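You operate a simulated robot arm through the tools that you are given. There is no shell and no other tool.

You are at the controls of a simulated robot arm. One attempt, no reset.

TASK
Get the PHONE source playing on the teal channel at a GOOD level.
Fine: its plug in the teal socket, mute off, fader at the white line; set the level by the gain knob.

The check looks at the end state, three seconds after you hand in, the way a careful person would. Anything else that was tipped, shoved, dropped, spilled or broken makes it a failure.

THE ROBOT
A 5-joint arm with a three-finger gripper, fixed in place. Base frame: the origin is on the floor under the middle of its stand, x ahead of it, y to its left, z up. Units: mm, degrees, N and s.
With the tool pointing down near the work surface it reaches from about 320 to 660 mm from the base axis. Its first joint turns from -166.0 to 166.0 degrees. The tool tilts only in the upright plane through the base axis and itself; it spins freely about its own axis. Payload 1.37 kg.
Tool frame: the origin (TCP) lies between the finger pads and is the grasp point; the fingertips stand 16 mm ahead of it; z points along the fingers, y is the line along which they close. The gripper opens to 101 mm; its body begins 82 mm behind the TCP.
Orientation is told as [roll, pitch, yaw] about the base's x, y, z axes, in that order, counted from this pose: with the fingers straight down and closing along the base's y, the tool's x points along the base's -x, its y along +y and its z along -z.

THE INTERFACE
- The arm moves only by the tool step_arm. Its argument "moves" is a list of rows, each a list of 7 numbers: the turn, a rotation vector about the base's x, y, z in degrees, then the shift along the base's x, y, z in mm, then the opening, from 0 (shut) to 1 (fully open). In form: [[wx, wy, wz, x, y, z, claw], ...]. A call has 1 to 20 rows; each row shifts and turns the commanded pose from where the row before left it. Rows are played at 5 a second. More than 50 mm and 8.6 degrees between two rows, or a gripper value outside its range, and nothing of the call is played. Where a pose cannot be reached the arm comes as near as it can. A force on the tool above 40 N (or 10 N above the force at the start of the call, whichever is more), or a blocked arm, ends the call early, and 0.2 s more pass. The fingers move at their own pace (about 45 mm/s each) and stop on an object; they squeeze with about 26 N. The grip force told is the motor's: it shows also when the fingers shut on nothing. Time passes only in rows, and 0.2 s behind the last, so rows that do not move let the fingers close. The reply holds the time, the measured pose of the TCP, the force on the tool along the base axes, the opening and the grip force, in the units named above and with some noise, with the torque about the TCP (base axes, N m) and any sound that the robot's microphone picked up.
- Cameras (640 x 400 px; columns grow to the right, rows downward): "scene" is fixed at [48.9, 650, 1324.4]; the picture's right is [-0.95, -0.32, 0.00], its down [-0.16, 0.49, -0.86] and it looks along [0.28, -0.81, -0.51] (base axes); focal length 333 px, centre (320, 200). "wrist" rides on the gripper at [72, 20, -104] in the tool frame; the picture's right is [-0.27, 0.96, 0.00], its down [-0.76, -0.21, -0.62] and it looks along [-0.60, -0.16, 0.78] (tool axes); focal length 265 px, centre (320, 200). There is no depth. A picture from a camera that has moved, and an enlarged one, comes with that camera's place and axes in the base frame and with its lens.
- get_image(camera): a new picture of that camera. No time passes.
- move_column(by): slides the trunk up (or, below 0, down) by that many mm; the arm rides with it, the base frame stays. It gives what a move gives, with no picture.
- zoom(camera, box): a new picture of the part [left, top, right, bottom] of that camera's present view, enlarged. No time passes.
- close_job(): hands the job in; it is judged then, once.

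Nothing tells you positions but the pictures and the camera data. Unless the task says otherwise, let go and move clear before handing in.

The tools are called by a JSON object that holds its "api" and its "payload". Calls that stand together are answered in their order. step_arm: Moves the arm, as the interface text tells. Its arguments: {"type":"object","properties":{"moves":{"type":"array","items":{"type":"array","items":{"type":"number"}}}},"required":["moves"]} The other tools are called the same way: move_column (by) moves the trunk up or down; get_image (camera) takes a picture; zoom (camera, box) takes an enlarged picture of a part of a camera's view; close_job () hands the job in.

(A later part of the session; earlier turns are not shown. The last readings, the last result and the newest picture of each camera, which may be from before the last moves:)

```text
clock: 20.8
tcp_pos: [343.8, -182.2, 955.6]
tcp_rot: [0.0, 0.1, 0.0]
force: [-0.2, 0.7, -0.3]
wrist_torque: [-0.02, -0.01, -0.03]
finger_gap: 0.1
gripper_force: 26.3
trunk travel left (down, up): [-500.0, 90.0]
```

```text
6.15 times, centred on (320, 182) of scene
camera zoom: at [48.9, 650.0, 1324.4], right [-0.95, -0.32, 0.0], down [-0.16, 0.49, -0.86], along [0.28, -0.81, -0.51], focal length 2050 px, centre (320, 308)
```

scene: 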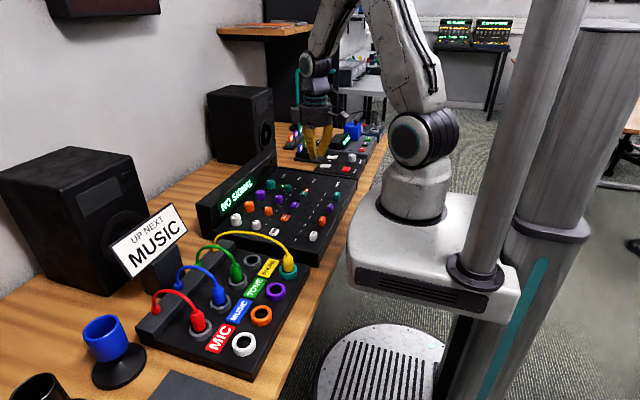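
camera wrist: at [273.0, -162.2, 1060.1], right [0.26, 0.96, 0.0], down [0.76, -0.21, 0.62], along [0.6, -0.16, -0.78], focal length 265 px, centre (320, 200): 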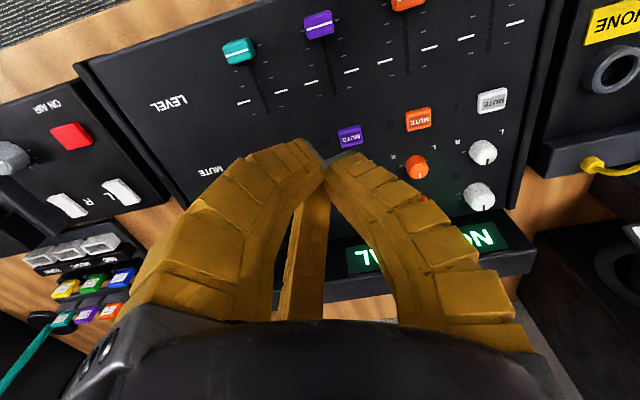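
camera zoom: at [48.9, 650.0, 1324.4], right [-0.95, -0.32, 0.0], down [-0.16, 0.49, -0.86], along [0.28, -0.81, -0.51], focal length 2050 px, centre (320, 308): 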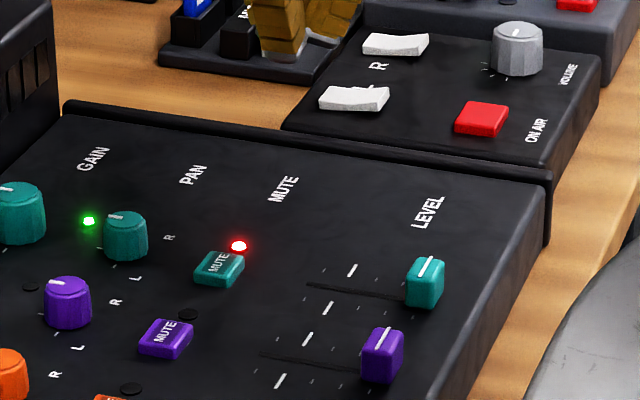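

A green light now shows a signal on the teal channel. The white line is near x≈339–342 and the teal fader cap is at about x≈295, y≈-242. I'll move the wrist camera nearly straight above the fader to measure this more accurately.

{"api": "step_arm", "payload": {"moves": [[0, 0, 0, 3, -20, -20, 0.0], [0, 0, 0, 3, -20, -20, 0.0], [0, 0, 0, 3, -16, -22, 0.0], [0, 0, 0, 2.7, -10, -20, 0.0], [0, 0, 0, 0, 0, 0, 0.0], [0, 0, 0, 0, 0, 0, 0.0]]}}

{"api": "get_image", "payload": {"camera": "wrist"}}

{"api": "zoom", "payload": {"camera": "wrist", "box": [250, 0, 410, 120]}}

{"api": "zoom", "payload": {"camera": "scene", "box": [320, 175, 350, 205]}}

```text
clock: 22.2
tcp_pos: [358.7, -249.0, 873.2]
tcp_rot: [0.0, 0.0, 0.0]
force: [-0.6, 0.5, 0.2]
wrist_torque: [0.01, -0.01, -0.03]
finger_gap: 0.0
gripper_force: 25.9
trunk travel left (down, up): [-500.0, 90.0]
```

```text
taken
camera wrist: at [286.7, -228.7, 977.6], right [0.27, 0.96, 0.0], down [0.76, -0.21, 0.62], along [0.6, -0.16, -0.78], focal length 265 px, centre (320, 200)
```

wrist: 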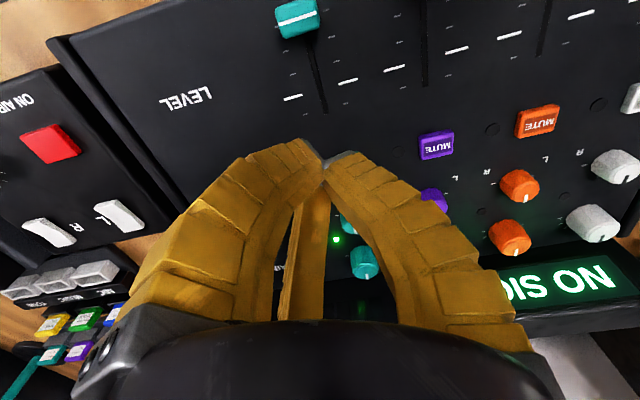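

```text
3.33 times, centred on (330, 60) of wrist
camera zoom: at [286.7, -228.7, 977.6], right [0.27, 0.96, 0.0], down [0.76, -0.21, 0.62], along [0.6, -0.16, -0.78], focal length 885 px, centre (287, 667)
```

zoom: 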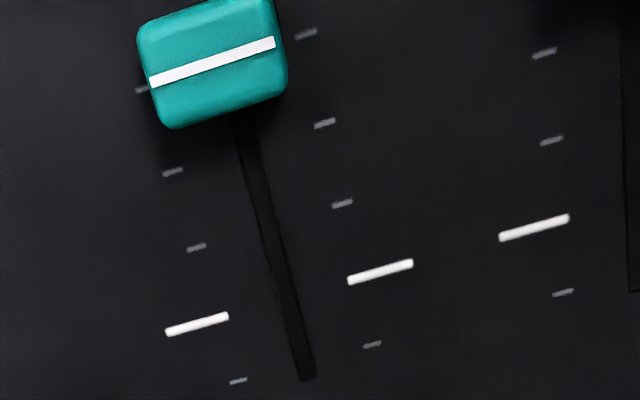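

```text
13.33 times, centred on (335, 190) of scene
camera zoom: at [48.9, 650.0, 1324.4], right [-0.95, -0.32, 0.0], down [-0.16, 0.49, -0.86], along [0.28, -0.81, -0.51], focal length 4443 px, centre (120, 333)
```

zoom: 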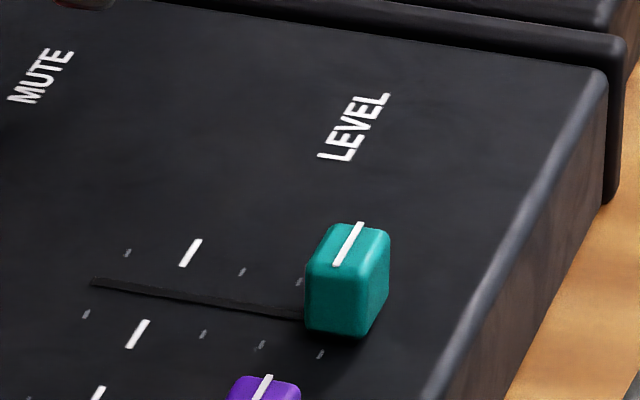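

By triangulation the mixer top is at z≈775. The teal fader cap is at (295, -244) with its top at z≈796, and the white line is at x≈341. I'll turn to -30° so one finger sits behind the cap and two in front, then position above it.

{"api": "step_arm", "payload": {"moves": [[0, 0, -7.5, -16, 1, 0, 0.4], [0, 0, -7.5, -16, 1, 0, 0.4], [0, 0, -7.5, -16, 1, 0, 0.4], [0, 0, -7.5, -15, 2, -10, 0.4], [0, 0, 0, 0, 0, -20, 0.4], [0, 0, 0, 0, 0, -5, 0.4], [0, 0, 0, 0, 0, 0, 0.4]]}}

{"api": "get_image", "payload": {"camera": "wrist"}}

{"api": "zoom", "payload": {"camera": "scene", "box": [270, 110, 390, 230]}}

```text
clock: 23.8
tcp_pos: [293.6, -244.4, 837.6]
tcp_rot: [0.1, 0.0, -30.0]
force: [-0.2, -0.3, -0.5]
wrist_torque: [-0.03, 0.02, -0.01]
finger_gap: 44.5
gripper_force: 3.6
trunk travel left (down, up): [-500.0, 90.0]
```

```text
taken
camera wrist: at [242.7, -189.9, 942.1], right [0.71, 0.7, 0.0], down [0.55, -0.56, 0.62], along [0.44, -0.44, -0.78], focal length 265 px, centre (320, 200)
```

wrist: 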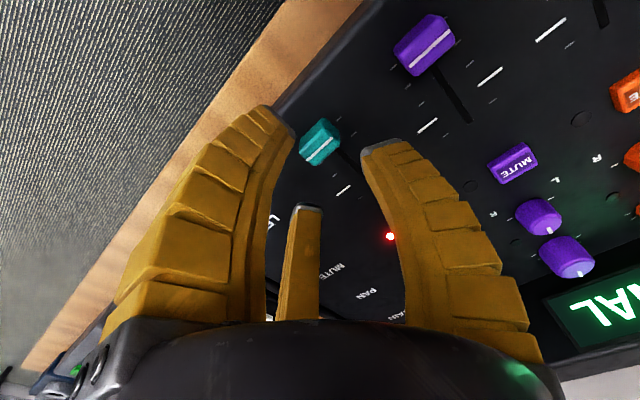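

```text
3.33 times, centred on (330, 170) of scene
camera zoom: at [48.9, 650.0, 1324.4], right [-0.95, -0.32, 0.0], down [-0.16, 0.49, -0.86], along [0.28, -0.81, -0.51], focal length 1111 px, centre (287, 300)
```

zoom: 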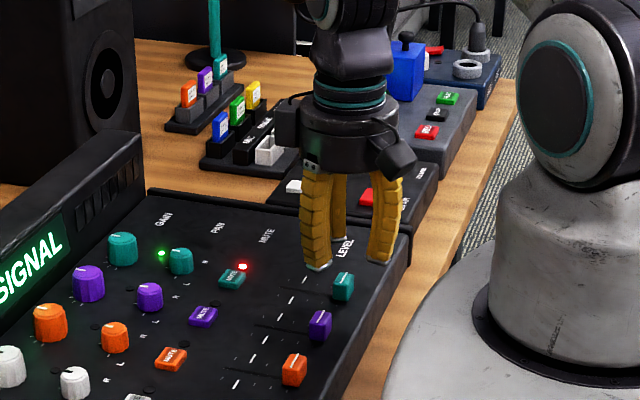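

The cap is centred between the fingers. I'll come down around it in small steps.

{"api": "step_arm", "payload": {"moves": [[0, 0, 0, 0, 0, -15, 0.4], [0, 0, 0, 0, 0, -12, 0.4], [0, 0, 0, 0, 0, -8, 0.4], [0, 0, 0, 0, 0, -6, 0.4], [0, 0, 0, 0, 0, 0, 0.4]]}}

{"api": "get_image", "payload": {"camera": "wrist"}}

{"api": "zoom", "payload": {"camera": "scene", "box": [300, 140, 370, 210]}}

```text
clock: 25.0
tcp_pos: [294.2, -242.8, 795.5]
tcp_rot: [0.0, 0.0, -29.9]
force: [0.3, -0.2, -1.3]
wrist_torque: [0.0, -0.01, 0.0]
finger_gap: 44.7
gripper_force: 3.2
trunk travel left (down, up): [-500.0, 90.0]
```

```text
taken
camera wrist: at [242.3, -190.3, 900.3], right [0.71, 0.7, 0.0], down [0.55, -0.56, 0.62], along [0.44, -0.44, -0.78], focal length 265 px, centre (320, 200)
```

wrist: 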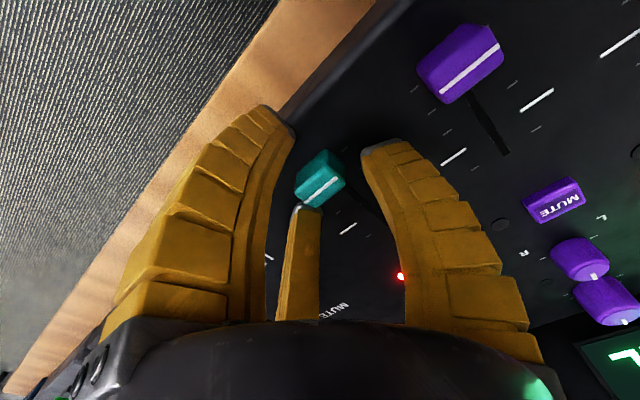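

```text
5.71 times, centred on (335, 175) of scene
camera zoom: at [48.9, 650.0, 1324.4], right [-0.95, -0.32, 0.0], down [-0.16, 0.49, -0.86], along [0.28, -0.81, -0.51], focal length 1904 px, centre (234, 343)
```

zoom: 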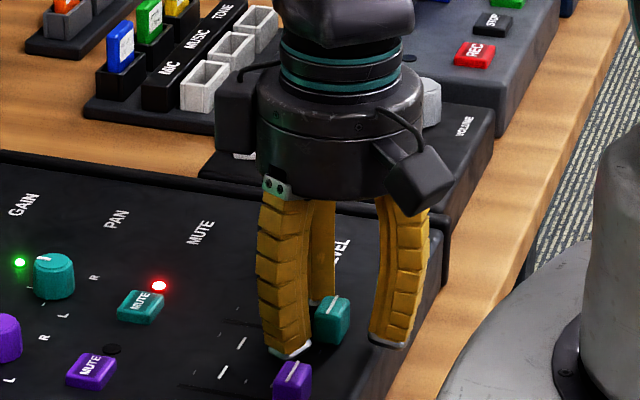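

The fingers surround the cap without touching anything, so I'll close on it.

{"api": "step_arm", "payload": {"moves": [[0, 0, 0, 0, 0, 0, 0.3], [0, 0, 0, 0, 0, 0, 0.2], [0, 0, 0, 0, 0, 0, 0.15], [0, 0, 0, 0, 0, 0, 0.1], [0, 0, 0, 0, 0, 0, 0.05], [0, 0, 0, 0, 0, 0, 0.05]]}}

{"api": "get_image", "payload": {"camera": "wrist"}}

```text
clock: 26.4
tcp_pos: [295.0, -244.6, 797.2]
tcp_rot: [-0.1, -0.2, -29.9]
force: [7.2, -1.4, 15.0]
wrist_torque: [0.0, -0.31, 0.0]
finger_gap: 23.7
gripper_force: 28.2
trunk travel left (down, up): [-500.0, 90.0]
```

```text
taken
camera wrist: at [243.1, -190.6, 900.8], right [0.71, 0.7, 0.0], down [0.55, -0.56, 0.62], along [0.44, -0.44, -0.78], focal length 265 px, centre (320, 200)
```

wrist: 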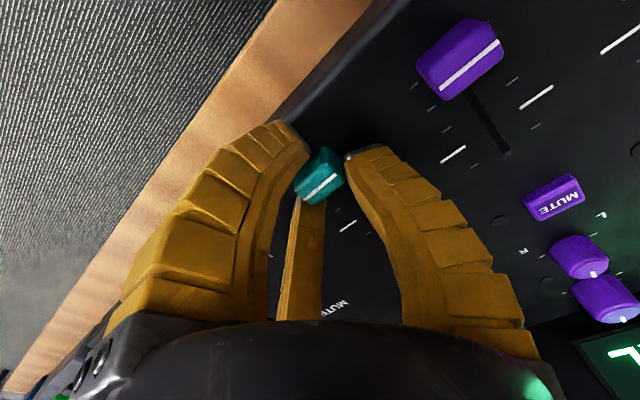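

The cap is gripped, but the fingertips are pressing on the panel with about 15 N. I'll lift 2–3 mm to relieve that before sliding.

{"api": "step_arm", "payload": {"moves": [[0, 0, 0, 0, 0, 1.5, 0.05], [0, 0, 0, 0, 0, 1.5, 0.05], [0, 0, 0, 0, 0, 0, 0.05]]}}

{"api": "zoom", "payload": {"camera": "wrist", "box": [240, 100, 400, 240]}}

```text
clock: 27.2
tcp_pos: [296.0, -245.4, 799.0]
tcp_rot: [-0.1, 0.1, -30.0]
force: [12.2, -4.6, -7.5]
wrist_torque: [-0.04, 0.36, -0.01]
finger_gap: 19.5
gripper_force: 27.7
trunk travel left (down, up): [-500.0, 90.0]
```

```text
2.86 times, centred on (320, 170) of wrist
camera zoom: at [243.6, -190.9, 903.0], right [0.71, 0.7, 0.0], down [0.55, -0.56, 0.62], along [0.44, -0.44, -0.78], focal length 758 px, centre (320, 286)
```

zoom: 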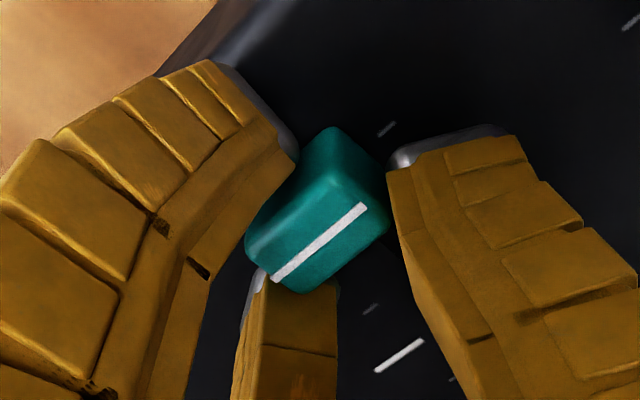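

Now I'll slide the fader away from the robot in small steps, stopping a bit short to check.

{"api": "step_arm", "payload": {"moves": [[0, 0, 0, 3, 0, 0, 0.05], [0, 0, 0, 5, 0, 0, 0.05], [0, 0, 0, 6, 0, 0, 0.05], [0, 0, 0, 6, 0, 0, 0.05], [0, 0, 0, 6, 0, 0, 0.05], [0, 0, 0, 6, 0, 0, 0.05], [0, 0, 0, 5, 0, 0, 0.05], [0, 0, 0, 3, 0, 0, 0.05], [0, 0, 0, 0, 0, 0, 0.05]]}}

{"api": "get_image", "payload": {"camera": "wrist"}}

{"api": "zoom", "payload": {"camera": "scene", "box": [290, 155, 360, 225]}}

```text
clock: 29.2
tcp_pos: [333.6, -244.6, 799.7]
tcp_rot: [0.0, 0.1, -30.0]
force: [-0.4, -2.6, 2.4]
wrist_torque: [0.05, 0.31, 0.09]
finger_gap: 15.8
gripper_force: 27.7
trunk travel left (down, up): [-500.0, 90.0]
```

```text
taken
camera wrist: at [282.4, -190.7, 904.4], right [0.71, 0.7, 0.0], down [0.55, -0.56, 0.62], along [0.44, -0.44, -0.78], focal length 265 px, centre (320, 200)
```

wrist: 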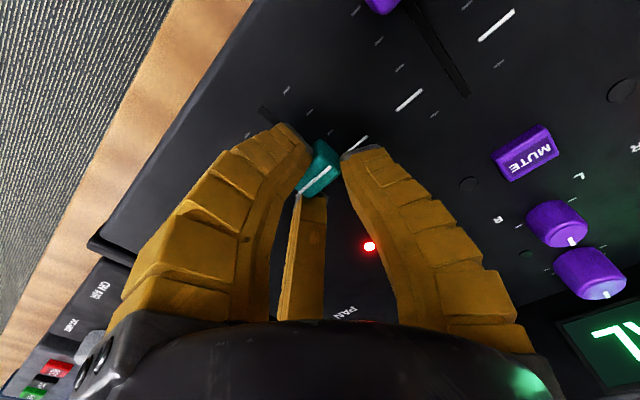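

```text
5.71 times, centred on (325, 190) of scene
camera zoom: at [48.9, 650.0, 1324.4], right [-0.95, -0.32, 0.0], down [-0.16, 0.49, -0.86], along [0.28, -0.81, -0.51], focal length 1904 px, centre (291, 257)
```

zoom: 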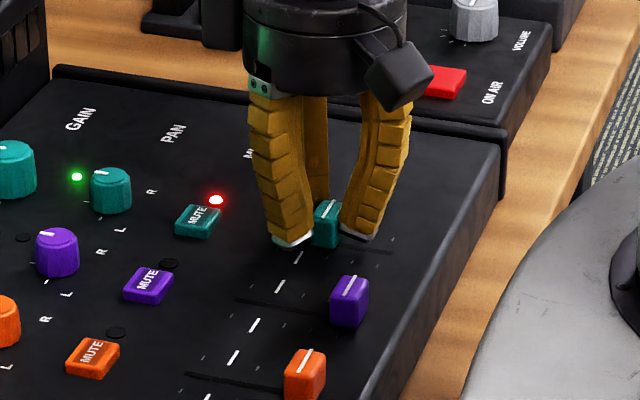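

The fader slid along its track. I'll zoom to compare the cap's line with the white marks.

{"api": "zoom", "payload": {"camera": "wrist", "box": [250, 80, 430, 220]}}

{"api": "zoom", "payload": {"camera": "scene", "box": [310, 175, 345, 210]}}

```text
2.86 times, centred on (340, 150) of wrist
camera zoom: at [282.4, -190.7, 904.4], right [0.71, 0.7, 0.0], down [0.55, -0.56, 0.62], along [0.44, -0.44, -0.78], focal length 758 px, centre (263, 343)
```

zoom: 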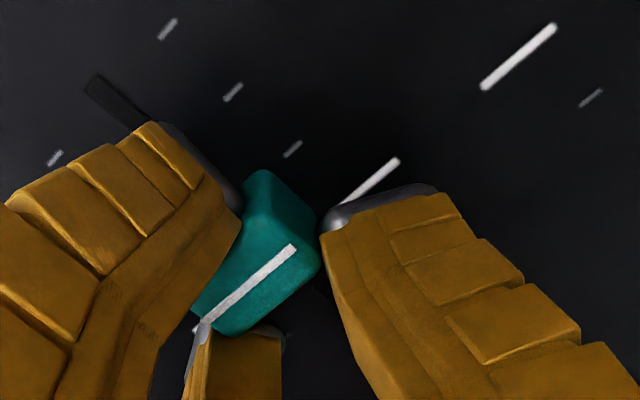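

```text
11.43 times, centred on (328, 192) of scene
camera zoom: at [48.9, 650.0, 1324.4], right [-0.95, -0.32, 0.0], down [-0.16, 0.49, -0.86], along [0.28, -0.81, -0.51], focal length 3808 px, centre (234, 286)
```

zoom: 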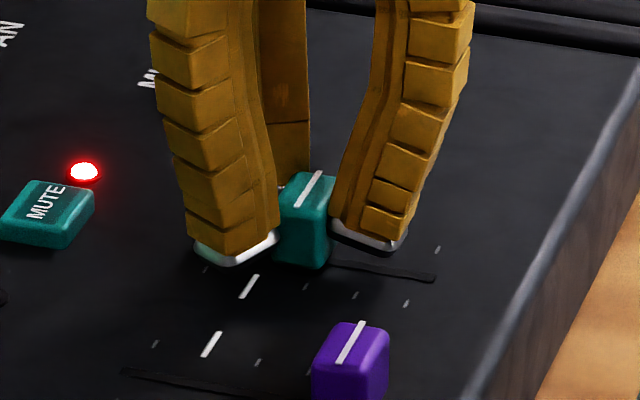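

By the camera geometry the cap is at x≈331.6 and the mark at 340.8, so it needs about 9 mm more.

{"api": "step_arm", "payload": {"moves": [[0, 0, 0, 4, 0, 0, 0.05], [0, 0, 0, 4, 0, 0, 0.05], [0, 0, 0, 1.2, 0, 0, 0.05], [0, 0, 0, 0, 0, 0, 0.05], [0, 0, 0, 0, 0, 0, 0.05]]}}

{"api": "zoom", "payload": {"camera": "wrist", "box": [250, 80, 430, 220]}}

{"api": "zoom", "payload": {"camera": "scene", "box": [310, 175, 345, 210]}}

```text
clock: 30.4
tcp_pos: [343.8, -246.0, 800.4]
tcp_rot: [0.0, 0.0, -30.0]
force: [-0.2, 0.2, 4.4]
wrist_torque: [0.0, 0.3, 0.04]
finger_gap: 16.6
gripper_force: 28.8
trunk travel left (down, up): [-500.0, 90.0]
```

```text
2.86 times, centred on (340, 150) of wrist
camera zoom: at [291.3, -190.7, 904.2], right [0.71, 0.7, 0.0], down [0.55, -0.56, 0.62], along [0.44, -0.44, -0.78], focal length 758 px, centre (263, 343)
```

zoom: 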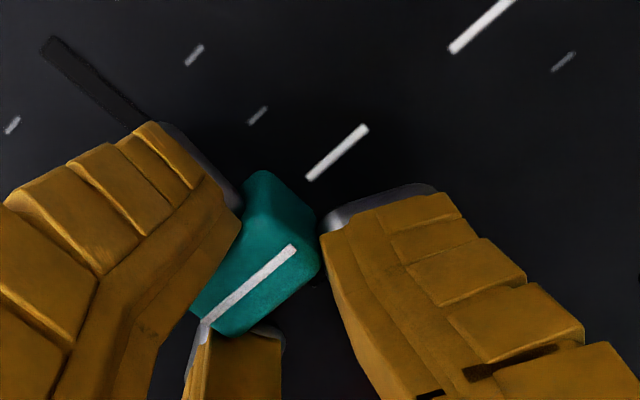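

```text
11.43 times, centred on (328, 192) of scene
camera zoom: at [48.9, 650.0, 1324.4], right [-0.95, -0.32, 0.0], down [-0.16, 0.49, -0.86], along [0.28, -0.81, -0.51], focal length 3808 px, centre (234, 286)
```

zoom: 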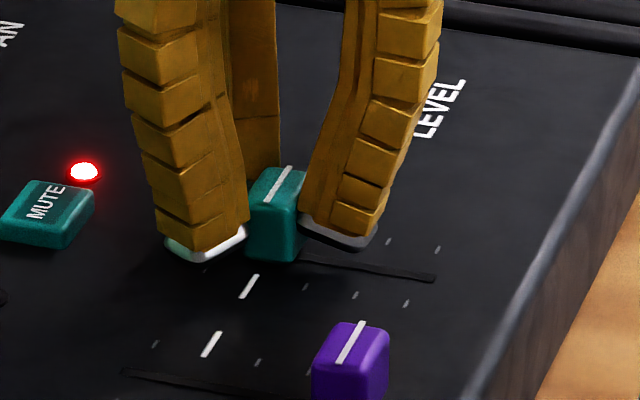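

The cap is within about 1 mm of the white line. I'll release, lift, and verify from almost directly above.

{"api": "step_arm", "payload": {"moves": [[0, 0, 0, 0, 0, 0, 0.15], [0, 0, 0, 0, 0, 0, 0.3], [0, 0, 0, 0, 0, 0, 0.4], [0, 0, 0, 0, 0, 0, 0.4], [0, 0, 0, 0, 0, 15, 0.4], [0, 0, 0, 0, 0, 20, 0.4], [0, 0, 7.5, 12, 0, 20, 0.2], [0, 0, 7.5, 16, 0, 15, 0.0], [0, 0, 7.5, 16, -5, 5, 0.0], [0, 0, 7.5, 16, -5, 0, 0.0], [0, 0, 0, 0, 0, 0, 0.0], [0, 0, 0, 0, 0, 0, 0.0]]}}

{"api": "get_image", "payload": {"camera": "wrist"}}

{"api": "zoom", "payload": {"camera": "wrist", "box": [230, 0, 390, 120]}}

{"api": "zoom", "payload": {"camera": "scene", "box": [300, 170, 350, 215]}}

```text
clock: 33.0
tcp_pos: [401.7, -255.4, 874.9]
tcp_rot: [0.0, 0.0, 0.0]
force: [0.5, 0.8, -0.7]
wrist_torque: [0.01, -0.03, 0.03]
finger_gap: 0.0
gripper_force: 26.2
trunk travel left (down, up): [-500.0, 90.0]
```

```text
taken
camera wrist: at [330.2, -234.5, 978.8], right [0.26, 0.96, 0.0], down [0.76, -0.21, 0.62], along [0.6, -0.16, -0.78], focal length 265 px, centre (320, 200)
```

wrist: 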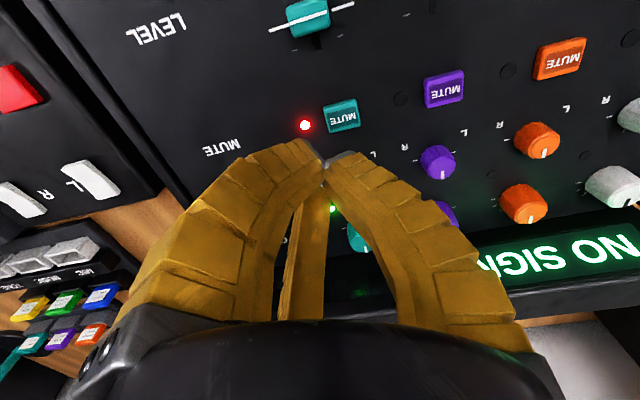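

```text
3.33 times, centred on (310, 60) of wrist
camera zoom: at [330.2, -234.5, 978.8], right [0.26, 0.96, 0.0], down [0.76, -0.21, 0.62], along [0.6, -0.16, -0.78], focal length 885 px, centre (353, 667)
```

zoom: 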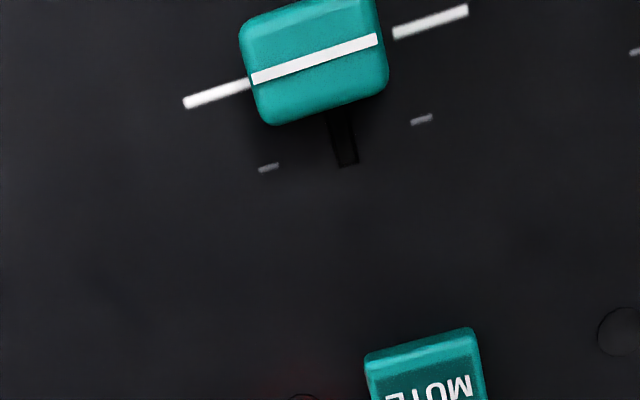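

```text
8.89 times, centred on (325, 192) of scene
camera zoom: at [48.9, 650.0, 1324.4], right [-0.95, -0.32, 0.0], down [-0.16, 0.49, -0.86], along [0.28, -0.81, -0.51], focal length 2962 px, centre (276, 267)
```

zoom: 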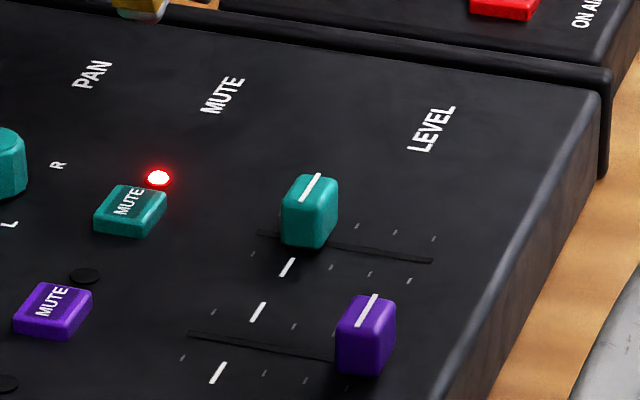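

The cap's line sits on the white marks, within about 1 mm. Next is the teal mute button at about (405.5, -239); I'll move above it with closed fingers and check from the side.

{"api": "step_arm", "payload": {"moves": [[0, 0, 0, 2, 8, -10, 0.0], [0, 0, 0, 1.8, 8.4, -20, 0.0], [0, 0, 0, 0, 0, -20, 0.0], [0, 0, 0, 0, 0, -8, 0.0], [0, 0, 0, 0, 0, 0, 0.0], [0, 0, 0, 0, 0, 0, 0.0]]}}

{"api": "get_image", "payload": {"camera": "wrist"}}

{"api": "zoom", "payload": {"camera": "wrist", "box": [260, 90, 400, 210]}}

{"api": "zoom", "payload": {"camera": "scene", "box": [270, 150, 340, 220]}}

```text
clock: 34.4
tcp_pos: [405.1, -239.3, 816.6]
tcp_rot: [0.0, 0.0, -0.1]
force: [-1.3, -0.7, -0.7]
wrist_torque: [-0.02, 0.0, 0.02]
finger_gap: 0.0
gripper_force: 25.9
trunk travel left (down, up): [-500.0, 90.0]
```

```text
taken
camera wrist: at [334.5, -218.4, 920.7], right [0.27, 0.96, 0.0], down [0.76, -0.21, 0.62], along [0.6, -0.16, -0.78], focal length 265 px, centre (320, 200)
```

wrist: 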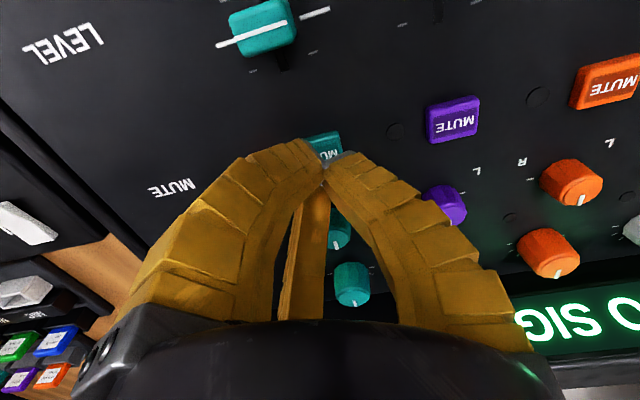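

```text
3.33 times, centred on (330, 150) of wrist
camera zoom: at [334.5, -218.4, 920.7], right [0.27, 0.96, 0.0], down [0.76, -0.21, 0.62], along [0.6, -0.16, -0.78], focal length 885 px, centre (287, 367)
```

zoom: 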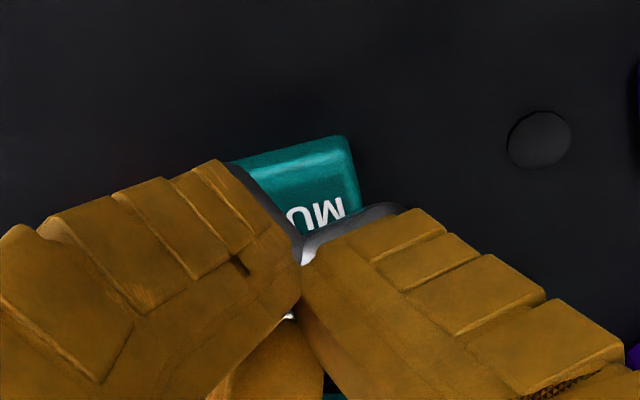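

```text
5.71 times, centred on (305, 185) of scene
camera zoom: at [48.9, 650.0, 1324.4], right [-0.95, -0.32, 0.0], down [-0.16, 0.49, -0.86], along [0.28, -0.81, -0.51], focal length 1904 px, centre (406, 286)
```

zoom: 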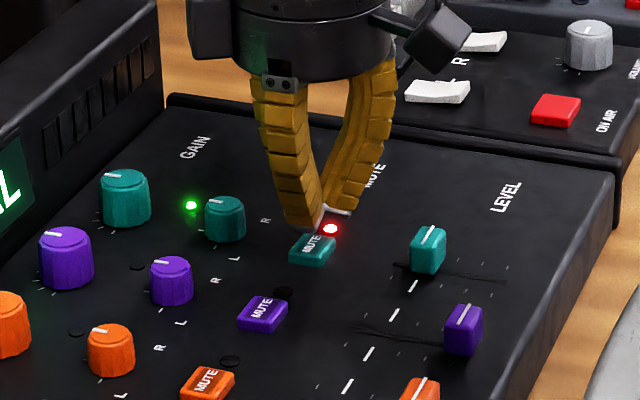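

The fingertips are lined up over the mute button. I'll lower in small steps, watching the force and the LED.

{"api": "step_arm", "payload": {"moves": [[0, 0, 0, 0, 1, -5, 0.0], [0, 0, 0, 0, 0, -5, 0.0], [0, 0, 0, 0, 0, -4, 0.0], [0, 0, 0, 0, 0, -3, 0.0], [0, 0, 0, 0, 0, -2, 0.0], [0, 0, 0, 0, 0, -1, 0.0], [0, 0, 0, 0, 0, 0, 0.0]]}}

{"api": "zoom", "payload": {"camera": "scene", "box": [270, 150, 340, 220]}}

```text
clock: 36.0
tcp_pos: [406.9, -237.4, 796.4]
tcp_rot: [-0.1, -0.1, -0.1]
force: [0.2, 0.6, -0.3]
wrist_torque: [0.01, 0.02, 0.01]
finger_gap: 0.1
gripper_force: 26.1
trunk travel left (down, up): [-500.0, 90.0]
```

```text
5.71 times, centred on (305, 185) of scene
camera zoom: at [48.9, 650.0, 1324.4], right [-0.95, -0.32, 0.0], down [-0.16, 0.49, -0.86], along [0.28, -0.81, -0.51], focal length 1904 px, centre (406, 286)
```

zoom: 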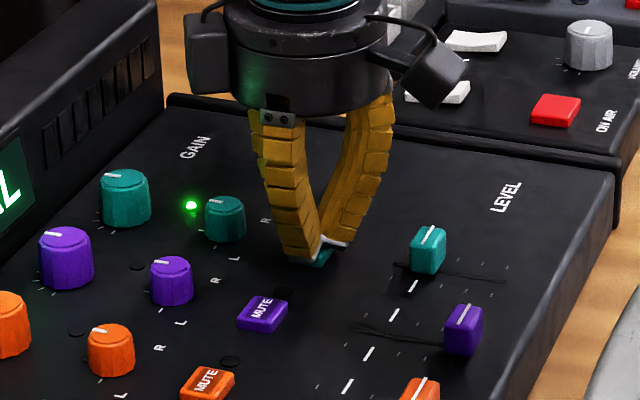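

{"api": "step_arm", "payload": {"moves": [[0, 0, 0, 0, 0, -1, 0.0], [0, 0, 0, 0, 0, -1, 0.0], [0, 0, 0, 0, 0, 0, 0.0]]}}

{"api": "zoom", "payload": {"camera": "scene", "box": [290, 170, 330, 210]}}

```text
clock: 36.8
tcp_pos: [406.0, -238.8, 794.2]
tcp_rot: [0.0, 0.0, 0.0]
force: [0.5, -0.2, 0.9]
wrist_torque: [-0.01, 0.01, 0.0]
finger_gap: 6.0
gripper_force: 28.1
trunk travel left (down, up): [-500.0, 90.0]
```

```text
10.00 times, centred on (310, 190) of scene
camera zoom: at [48.9, 650.0, 1324.4], right [-0.95, -0.32, 0.0], down [-0.16, 0.49, -0.86], along [0.28, -0.81, -0.51], focal length 3332 px, centre (420, 300)
```

zoom: 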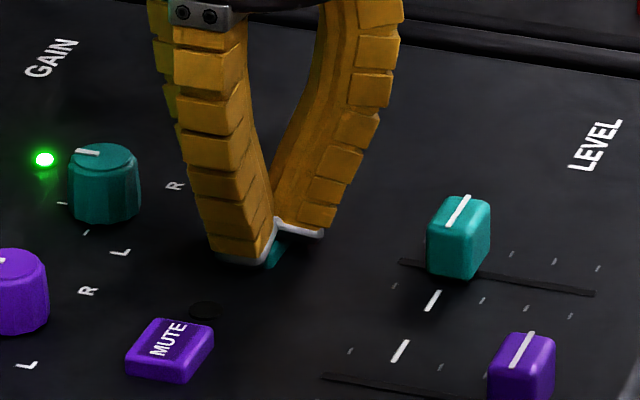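

The fingers spread slightly on contact. I'll lift a little to see whether the LED changed.

{"api": "step_arm", "payload": {"moves": [[0, 0, 0, 0, 0, 5, 0.0], [0, 0, 0, 0, 0, 15, 0.0], [0, 0, 0, 0, 0, 20, 0.0], [0, 0, 0, 0, 0, 0, 0.0]]}}

{"api": "get_image", "payload": {"camera": "scene"}}

{"api": "zoom", "payload": {"camera": "scene", "box": [190, 150, 350, 250]}}

{"api": "get_image", "payload": {"camera": "wrist"}}

```text
clock: 37.8
tcp_pos: [407.1, -237.4, 834.0]
tcp_rot: [-0.1, 0.0, 0.1]
force: [-0.4, -1.0, -0.1]
wrist_torque: [0.0, -0.03, 0.02]
finger_gap: 0.3
gripper_force: 28.6
trunk travel left (down, up): [-500.0, 90.0]
```

```text
taken
```

scene: 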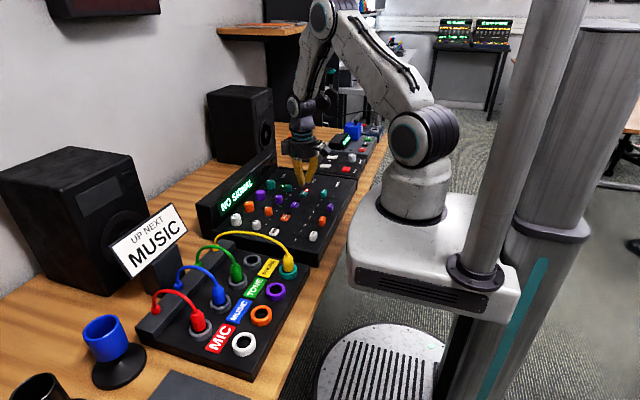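

```text
4.00 times, centred on (270, 200) of scene
camera zoom: at [48.9, 650.0, 1324.4], right [-0.95, -0.32, 0.0], down [-0.16, 0.49, -0.86], along [0.28, -0.81, -0.51], focal length 1333 px, centre (520, 200)
```

zoom: 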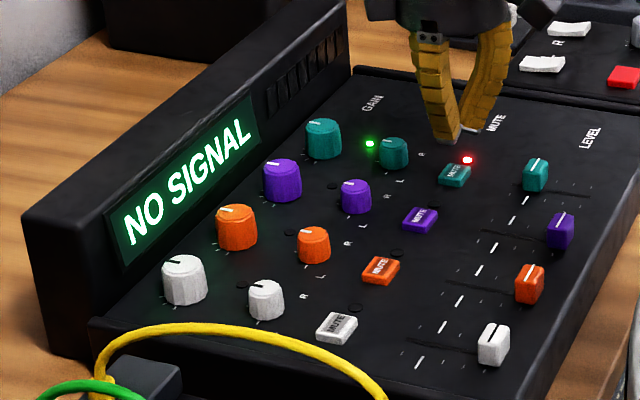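

```text
taken
camera wrist: at [335.2, -216.9, 938.1], right [0.27, 0.96, 0.0], down [0.76, -0.21, 0.62], along [0.6, -0.16, -0.78], focal length 265 px, centre (320, 200)
```

wrist: 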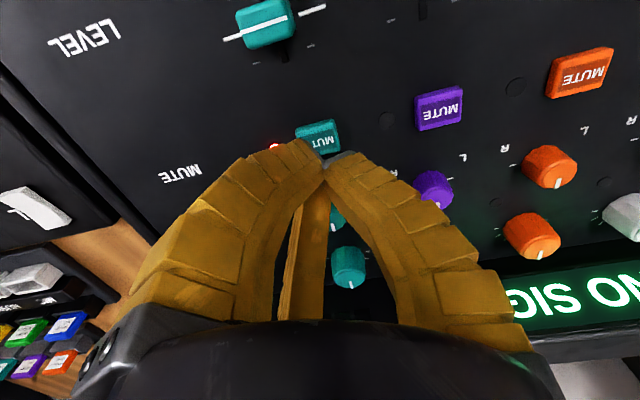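

The LED is still red, so the press was too light. I'll go back down and press a few millimetres deeper.

{"api": "step_arm", "payload": {"moves": [[0, 0, 0, -0.5, -0.5, -20, 0.0], [0, 0, 0, 0, 0, -15, 0.0], [0, 0, 0, 0, 0, -3, 0.0], [0, 0, 0, 0, 0, -2, 0.0], [0, 0, 0, 0, 0, -1.5, 0.0], [0, 0, 0, 0, 0, -1.5, 0.0], [0, 0, 0, 0, 0, 0, 0.0]]}}

{"api": "zoom", "payload": {"camera": "scene", "box": [290, 170, 330, 210]}}

{"api": "zoom", "payload": {"camera": "wrist", "box": [240, 90, 400, 210]}}

```text
clock: 39.4
tcp_pos: [406.0, -238.4, 792.2]
tcp_rot: [0.0, 0.0, -0.2]
force: [0.1, -1.0, 2.4]
wrist_torque: [-0.02, 0.02, 0.02]
finger_gap: 5.9
gripper_force: 28.3
trunk travel left (down, up): [-500.0, 90.0]
heard: click
```

```text
10.00 times, centred on (310, 190) of scene
camera zoom: at [48.9, 650.0, 1324.4], right [-0.95, -0.32, 0.0], down [-0.16, 0.49, -0.86], along [0.28, -0.81, -0.51], focal length 3332 px, centre (420, 300)
```

zoom: 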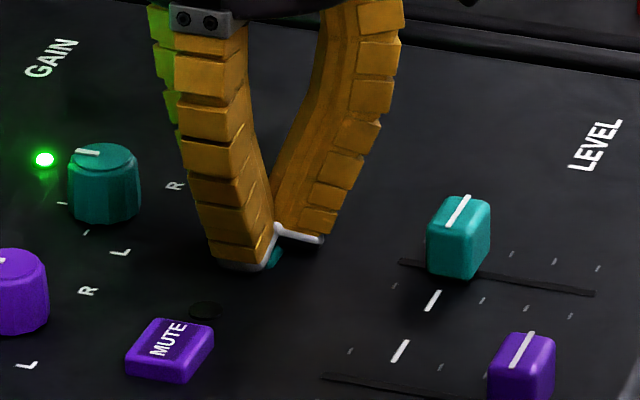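

```text
3.33 times, centred on (320, 150) of wrist
camera zoom: at [334.9, -217.6, 896.1], right [0.27, 0.96, 0.0], down [0.76, -0.21, 0.62], along [0.6, -0.17, -0.78], focal length 885 px, centre (320, 367)
```

zoom: 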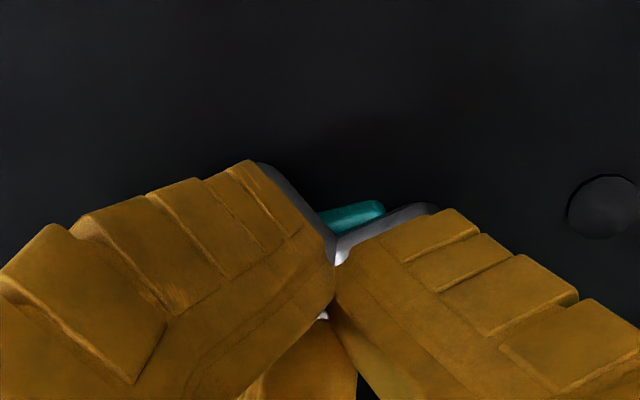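

A click was heard. I'll lift straight up and check the LED and the display.

{"api": "step_arm", "payload": {"moves": [[0, 0, 0, 0, 0, 5, 0.0], [0, 0, 0, 0, 0, 15, 0.0], [0, 0, 0, 0, 0, 25, 0.0], [0, 0, 0, 0, 0, 0, 0.0]]}}

{"api": "zoom", "payload": {"camera": "scene", "box": [190, 150, 350, 250]}}

{"api": "get_image", "payload": {"camera": "wrist"}}

```text
clock: 40.4
tcp_pos: [405.9, -238.2, 838.5]
tcp_rot: [0.0, 0.0, 0.0]
force: [0.3, -0.4, 0.3]
wrist_torque: [0.03, -0.03, 0.02]
finger_gap: 0.0
gripper_force: 28.3
trunk travel left (down, up): [-500.0, 90.0]
```

```text
4.00 times, centred on (270, 200) of scene
camera zoom: at [48.9, 650.0, 1324.4], right [-0.95, -0.32, 0.0], down [-0.16, 0.49, -0.86], along [0.28, -0.81, -0.51], focal length 1333 px, centre (520, 200)
```

zoom: 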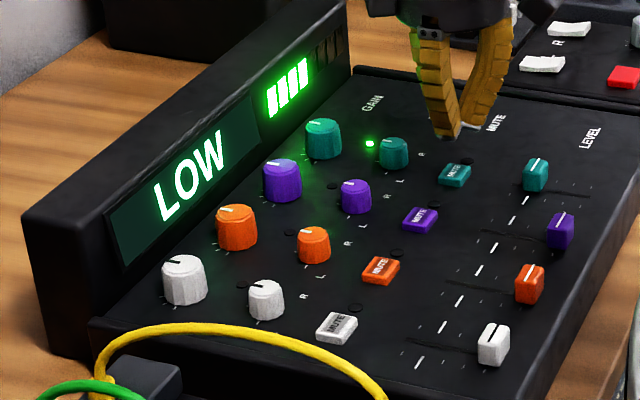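

```text
taken
camera wrist: at [334.3, -216.4, 941.8], right [0.27, 0.96, 0.0], down [0.76, -0.21, 0.62], along [0.6, -0.16, -0.78], focal length 265 px, centre (320, 200)
```

wrist: 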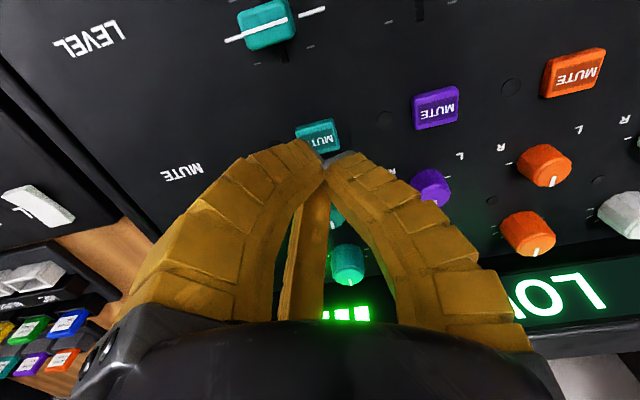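

The channel is unmuted: the LED is off and the display reads LOW with four bars. Next is the teal gain knob at about x≈520, close to the display housing, so I'll rise and look at it from above first.

{"api": "step_arm", "payload": {"moves": [[0, 0, 0, 0, 0, 40, 0.0], [0, 0, 0, 15, 0, 40, 0.0], [0, 0, 0, 40, 0, 20, 0.0], [0, 0, 0, 40, 0, 0, 0.0], [0, 0, 0, 25, -8, 0, 0.0], [0, 0, 0, 0, 0, 0, 0.0], [0, 0, 0, 0, 0, 0, 0.0]]}}

{"api": "get_image", "payload": {"camera": "wrist"}}

{"api": "zoom", "payload": {"camera": "scene", "box": [240, 140, 320, 200]}}

```text
clock: 42.0
tcp_pos: [526.3, -244.8, 938.9]
tcp_rot: [-0.1, 0.0, 0.0]
force: [-0.4, -0.2, 0.3]
wrist_torque: [0.03, 0.03, 0.0]
finger_gap: 0.0
gripper_force: 28.0
trunk travel left (down, up): [-500.0, 90.0]
```

```text
taken
camera wrist: at [455.2, -224.7, 1042.2], right [0.27, 0.96, 0.0], down [0.76, -0.21, 0.62], along [0.6, -0.16, -0.78], focal length 265 px, centre (320, 200)
```

wrist: 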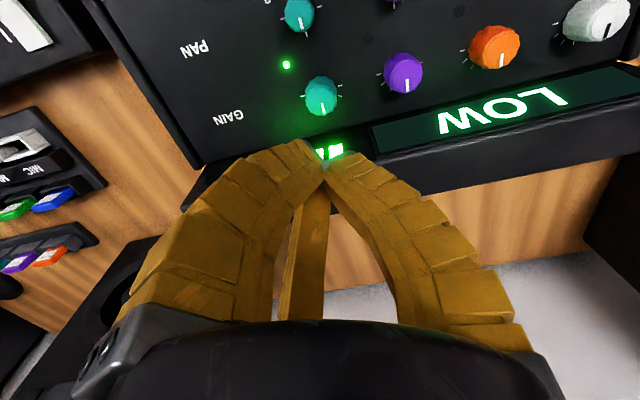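

```text
6.67 times, centred on (280, 170) of scene
camera zoom: at [48.9, 650.0, 1324.4], right [-0.95, -0.32, 0.0], down [-0.16, 0.49, -0.86], along [0.28, -0.81, -0.51], focal length 2221 px, centre (587, 400)
```

zoom: 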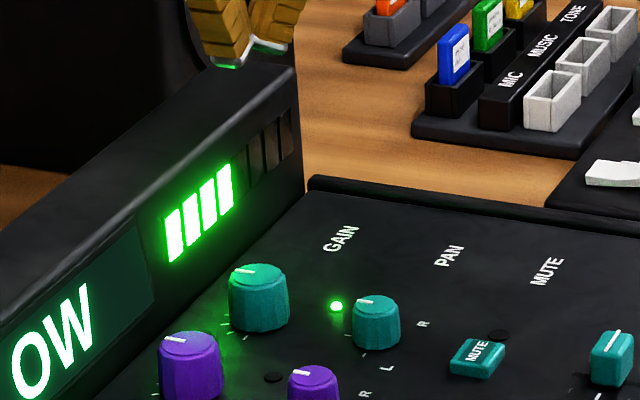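

{"api": "zoom", "payload": {"camera": "wrist", "box": [250, 50, 410, 170]}}

{"api": "zoom", "payload": {"camera": "wrist", "box": [340, 0, 640, 200]}}

{"api": "zoom", "payload": {"camera": "scene", "box": [190, 130, 300, 250]}}

```text
3.33 times, centred on (330, 110) of wrist
camera zoom: at [455.2, -224.7, 1042.2], right [0.27, 0.96, 0.0], down [0.76, -0.21, 0.62], along [0.6, -0.16, -0.78], focal length 885 px, centre (287, 500)
```

zoom: 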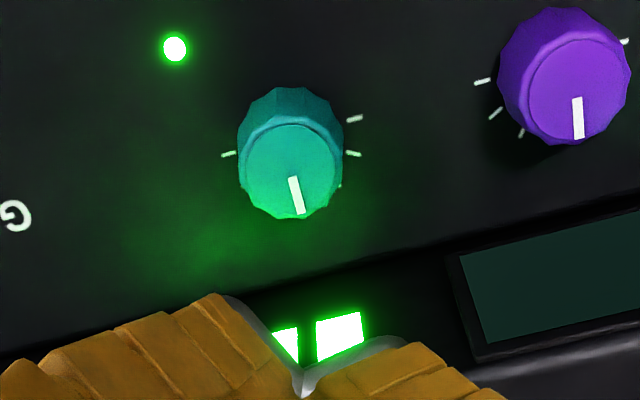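

```text
2.00 times, centred on (490, 100) of wrist
camera zoom: at [455.2, -224.7, 1042.2], right [0.27, 0.96, 0.0], down [0.76, -0.21, 0.62], along [0.6, -0.16, -0.78], focal length 531 px, centre (-20, 400)
```

zoom: 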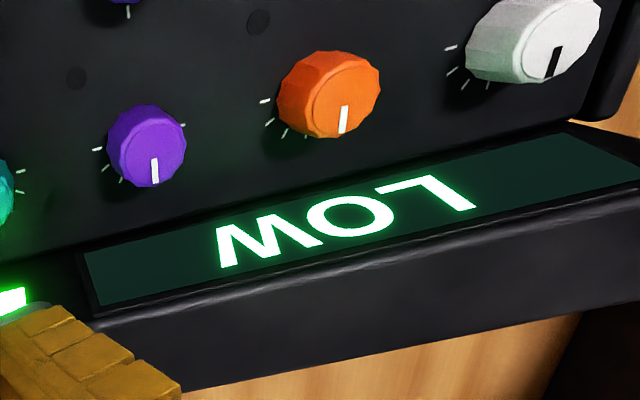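

```text
3.33 times, centred on (245, 190) of scene
camera zoom: at [48.9, 650.0, 1324.4], right [-0.95, -0.32, 0.0], down [-0.16, 0.49, -0.86], along [0.28, -0.81, -0.51], focal length 1111 px, centre (570, 233)
```

zoom: 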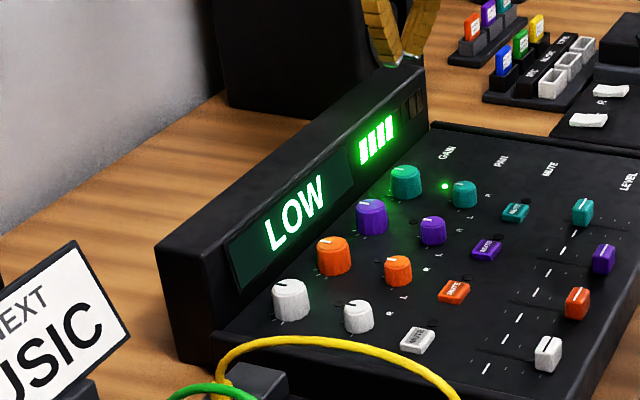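

The gain knob centre is at about (528.5, -243.7) with its top at z≈801. The display housing's front face is at x≈570 and its top at z≈852, so finger clearance toward +x is tight. I'll keep two fingers about ±60° off +x and turn in small regrasped steps. First I'll set the gap and yaw while up high.

{"api": "step_arm", "payload": {"moves": [[0, 0, -7.5, 1, 0.5, 0, 0.28], [0, 0, -7.5, 0.6, 0.4, 0, 0.28], [0, 0, -7.5, 0, 0, 0, 0.28], [0, 0, -1, 0, 0, -20, 0.28], [0, 0, 0, 0, 0, -20, 0.28], [0, 0, 0, 0, 0, -15, 0.28], [0, 0, 0, 0, 0, 0, 0.28], [0, 0, 0, 0, 0, 0, 0.28]]}}

{"api": "get_image", "payload": {"camera": "wrist"}}

{"api": "zoom", "payload": {"camera": "scene", "box": [220, 100, 320, 200]}}

```text
clock: 43.8
tcp_pos: [527.9, -244.7, 880.9]
tcp_rot: [0.0, 0.0, -23.4]
force: [-0.2, 1.1, -0.4]
wrist_torque: [0.01, 0.0, -0.01]
finger_gap: 33.2
gripper_force: 3.9
trunk travel left (down, up): [-500.0, 90.0]
```

```text
taken
camera wrist: at [470.2, -197.2, 986.0], right [0.63, 0.78, 0.0], down [0.61, -0.49, 0.62], along [0.48, -0.39, -0.78], focal length 265 px, centre (320, 200)
```

wrist: 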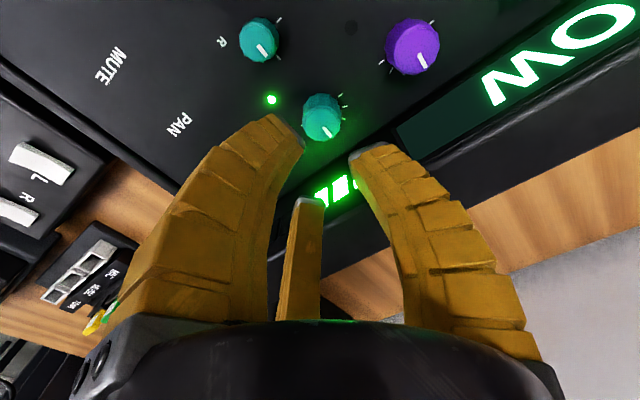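

```text
4.00 times, centred on (270, 150) of scene
camera zoom: at [48.9, 650.0, 1324.4], right [-0.95, -0.32, 0.0], down [-0.16, 0.49, -0.86], along [0.28, -0.81, -0.51], focal length 1333 px, centre (520, 400)
```

zoom: 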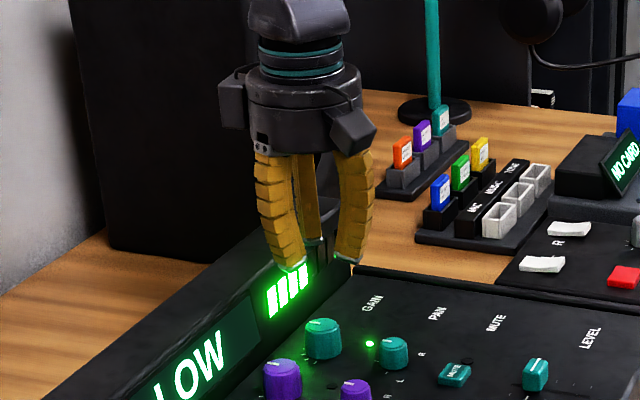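

{"api": "zoom", "payload": {"camera": "wrist", "box": [260, 70, 400, 175]}}

```text
3.81 times, centred on (330, 122) of wrist
camera zoom: at [470.2, -197.2, 986.0], right [0.63, 0.78, 0.0], down [0.61, -0.49, 0.62], along [0.48, -0.39, -0.78], focal length 1011 px, centre (282, 495)
```

zoom: 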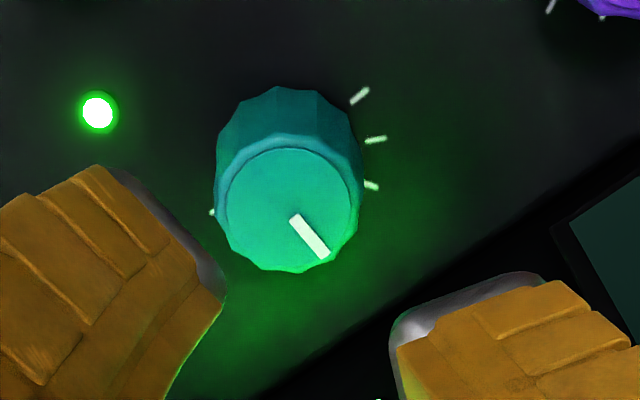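

The knob axis is at about (529.8, -243.5). I'll shift by (+1.8, +0.9), come down partway, and check the clearance to the housing.

{"api": "step_arm", "payload": {"moves": [[0, 0, 0, 1.6, 0.9, 0, 0.28], [0, 0, 0, 0, 0, -10, 0.28], [0, 0, 0, 0, 0, -10, 0.28], [0, 0, 0, 0, 0, -10, 0.28], [0, 0, 0, 0, 0, 0, 0.28]]}}

{"api": "get_image", "payload": {"camera": "wrist"}}

{"api": "zoom", "payload": {"camera": "scene", "box": [240, 120, 310, 190]}}

```text
clock: 45.0
tcp_pos: [529.2, -243.9, 851.3]
tcp_rot: [0.0, 0.0, -23.5]
force: [-0.3, 0.2, 0.4]
wrist_torque: [-0.03, 0.01, 0.0]
finger_gap: 33.3
gripper_force: 3.2
trunk travel left (down, up): [-500.0, 90.0]
```

```text
taken
camera wrist: at [471.3, -196.3, 955.8], right [0.63, 0.78, 0.0], down [0.61, -0.49, 0.62], along [0.48, -0.39, -0.78], focal length 265 px, centre (320, 200)
```

wrist: 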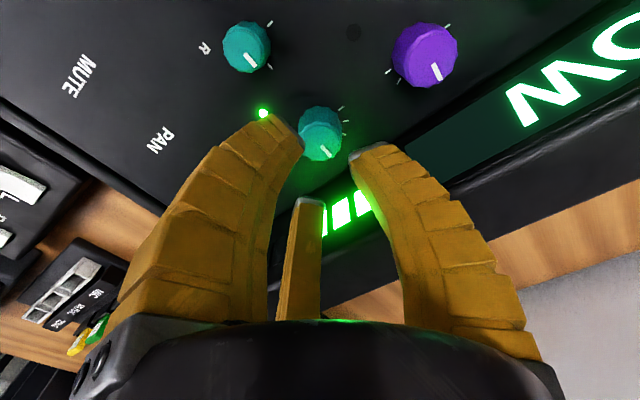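

```text
5.71 times, centred on (275, 155) of scene
camera zoom: at [48.9, 650.0, 1324.4], right [-0.95, -0.32, 0.0], down [-0.16, 0.49, -0.86], along [0.28, -0.81, -0.51], focal length 1904 px, centre (577, 457)
```

zoom: 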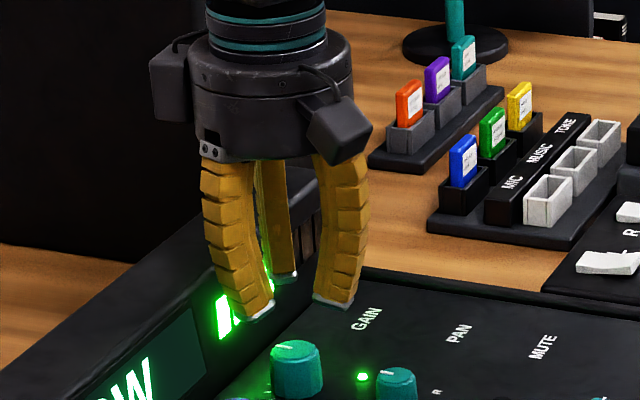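

{"api": "step_arm", "payload": {"moves": [[0, 0, 0, 0, 0, -8, 0.28], [0, 0, 0, 0, 0, -8, 0.28], [0, 0, 0, 0, 0, -8, 0.28], [0, 0, 0, 0, 0, 0, 0.28]]}}

{"api": "get_image", "payload": {"camera": "wrist"}}

{"api": "zoom", "payload": {"camera": "scene", "box": [240, 120, 310, 190]}}

```text
clock: 46.0
tcp_pos: [528.5, -245.0, 826.4]
tcp_rot: [0.0, 0.0, -23.5]
force: [-0.5, -0.3, -0.1]
wrist_torque: [-0.01, 0.0, 0.01]
finger_gap: 33.1
gripper_force: 3.9
trunk travel left (down, up): [-500.0, 90.0]
```

```text
taken
camera wrist: at [471.0, -196.2, 931.1], right [0.63, 0.78, 0.0], down [0.61, -0.49, 0.62], along [0.48, -0.39, -0.78], focal length 265 px, centre (320, 200)
```

wrist: 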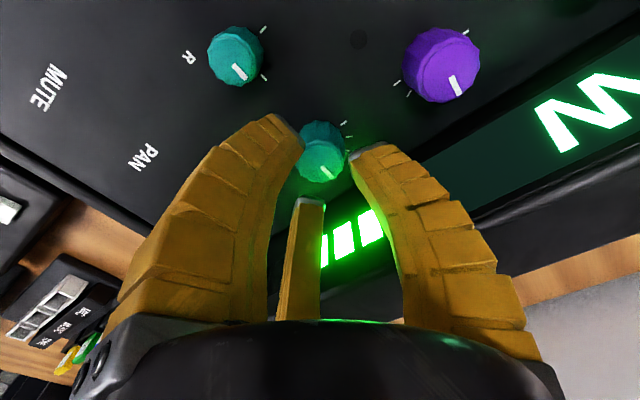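

```text
5.71 times, centred on (275, 155) of scene
camera zoom: at [48.9, 650.0, 1324.4], right [-0.95, -0.32, 0.0], down [-0.16, 0.49, -0.86], along [0.28, -0.81, -0.51], focal length 1904 px, centre (577, 457)
```

zoom: 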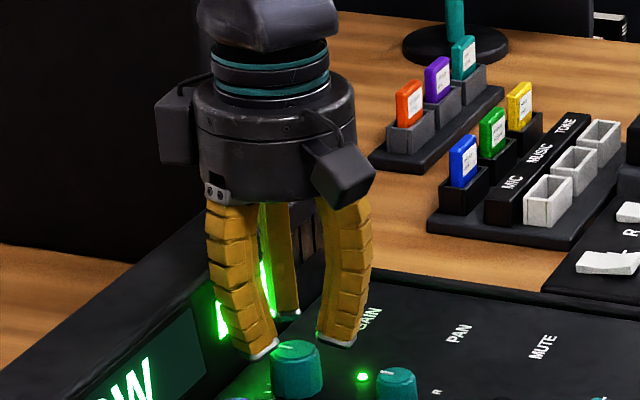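

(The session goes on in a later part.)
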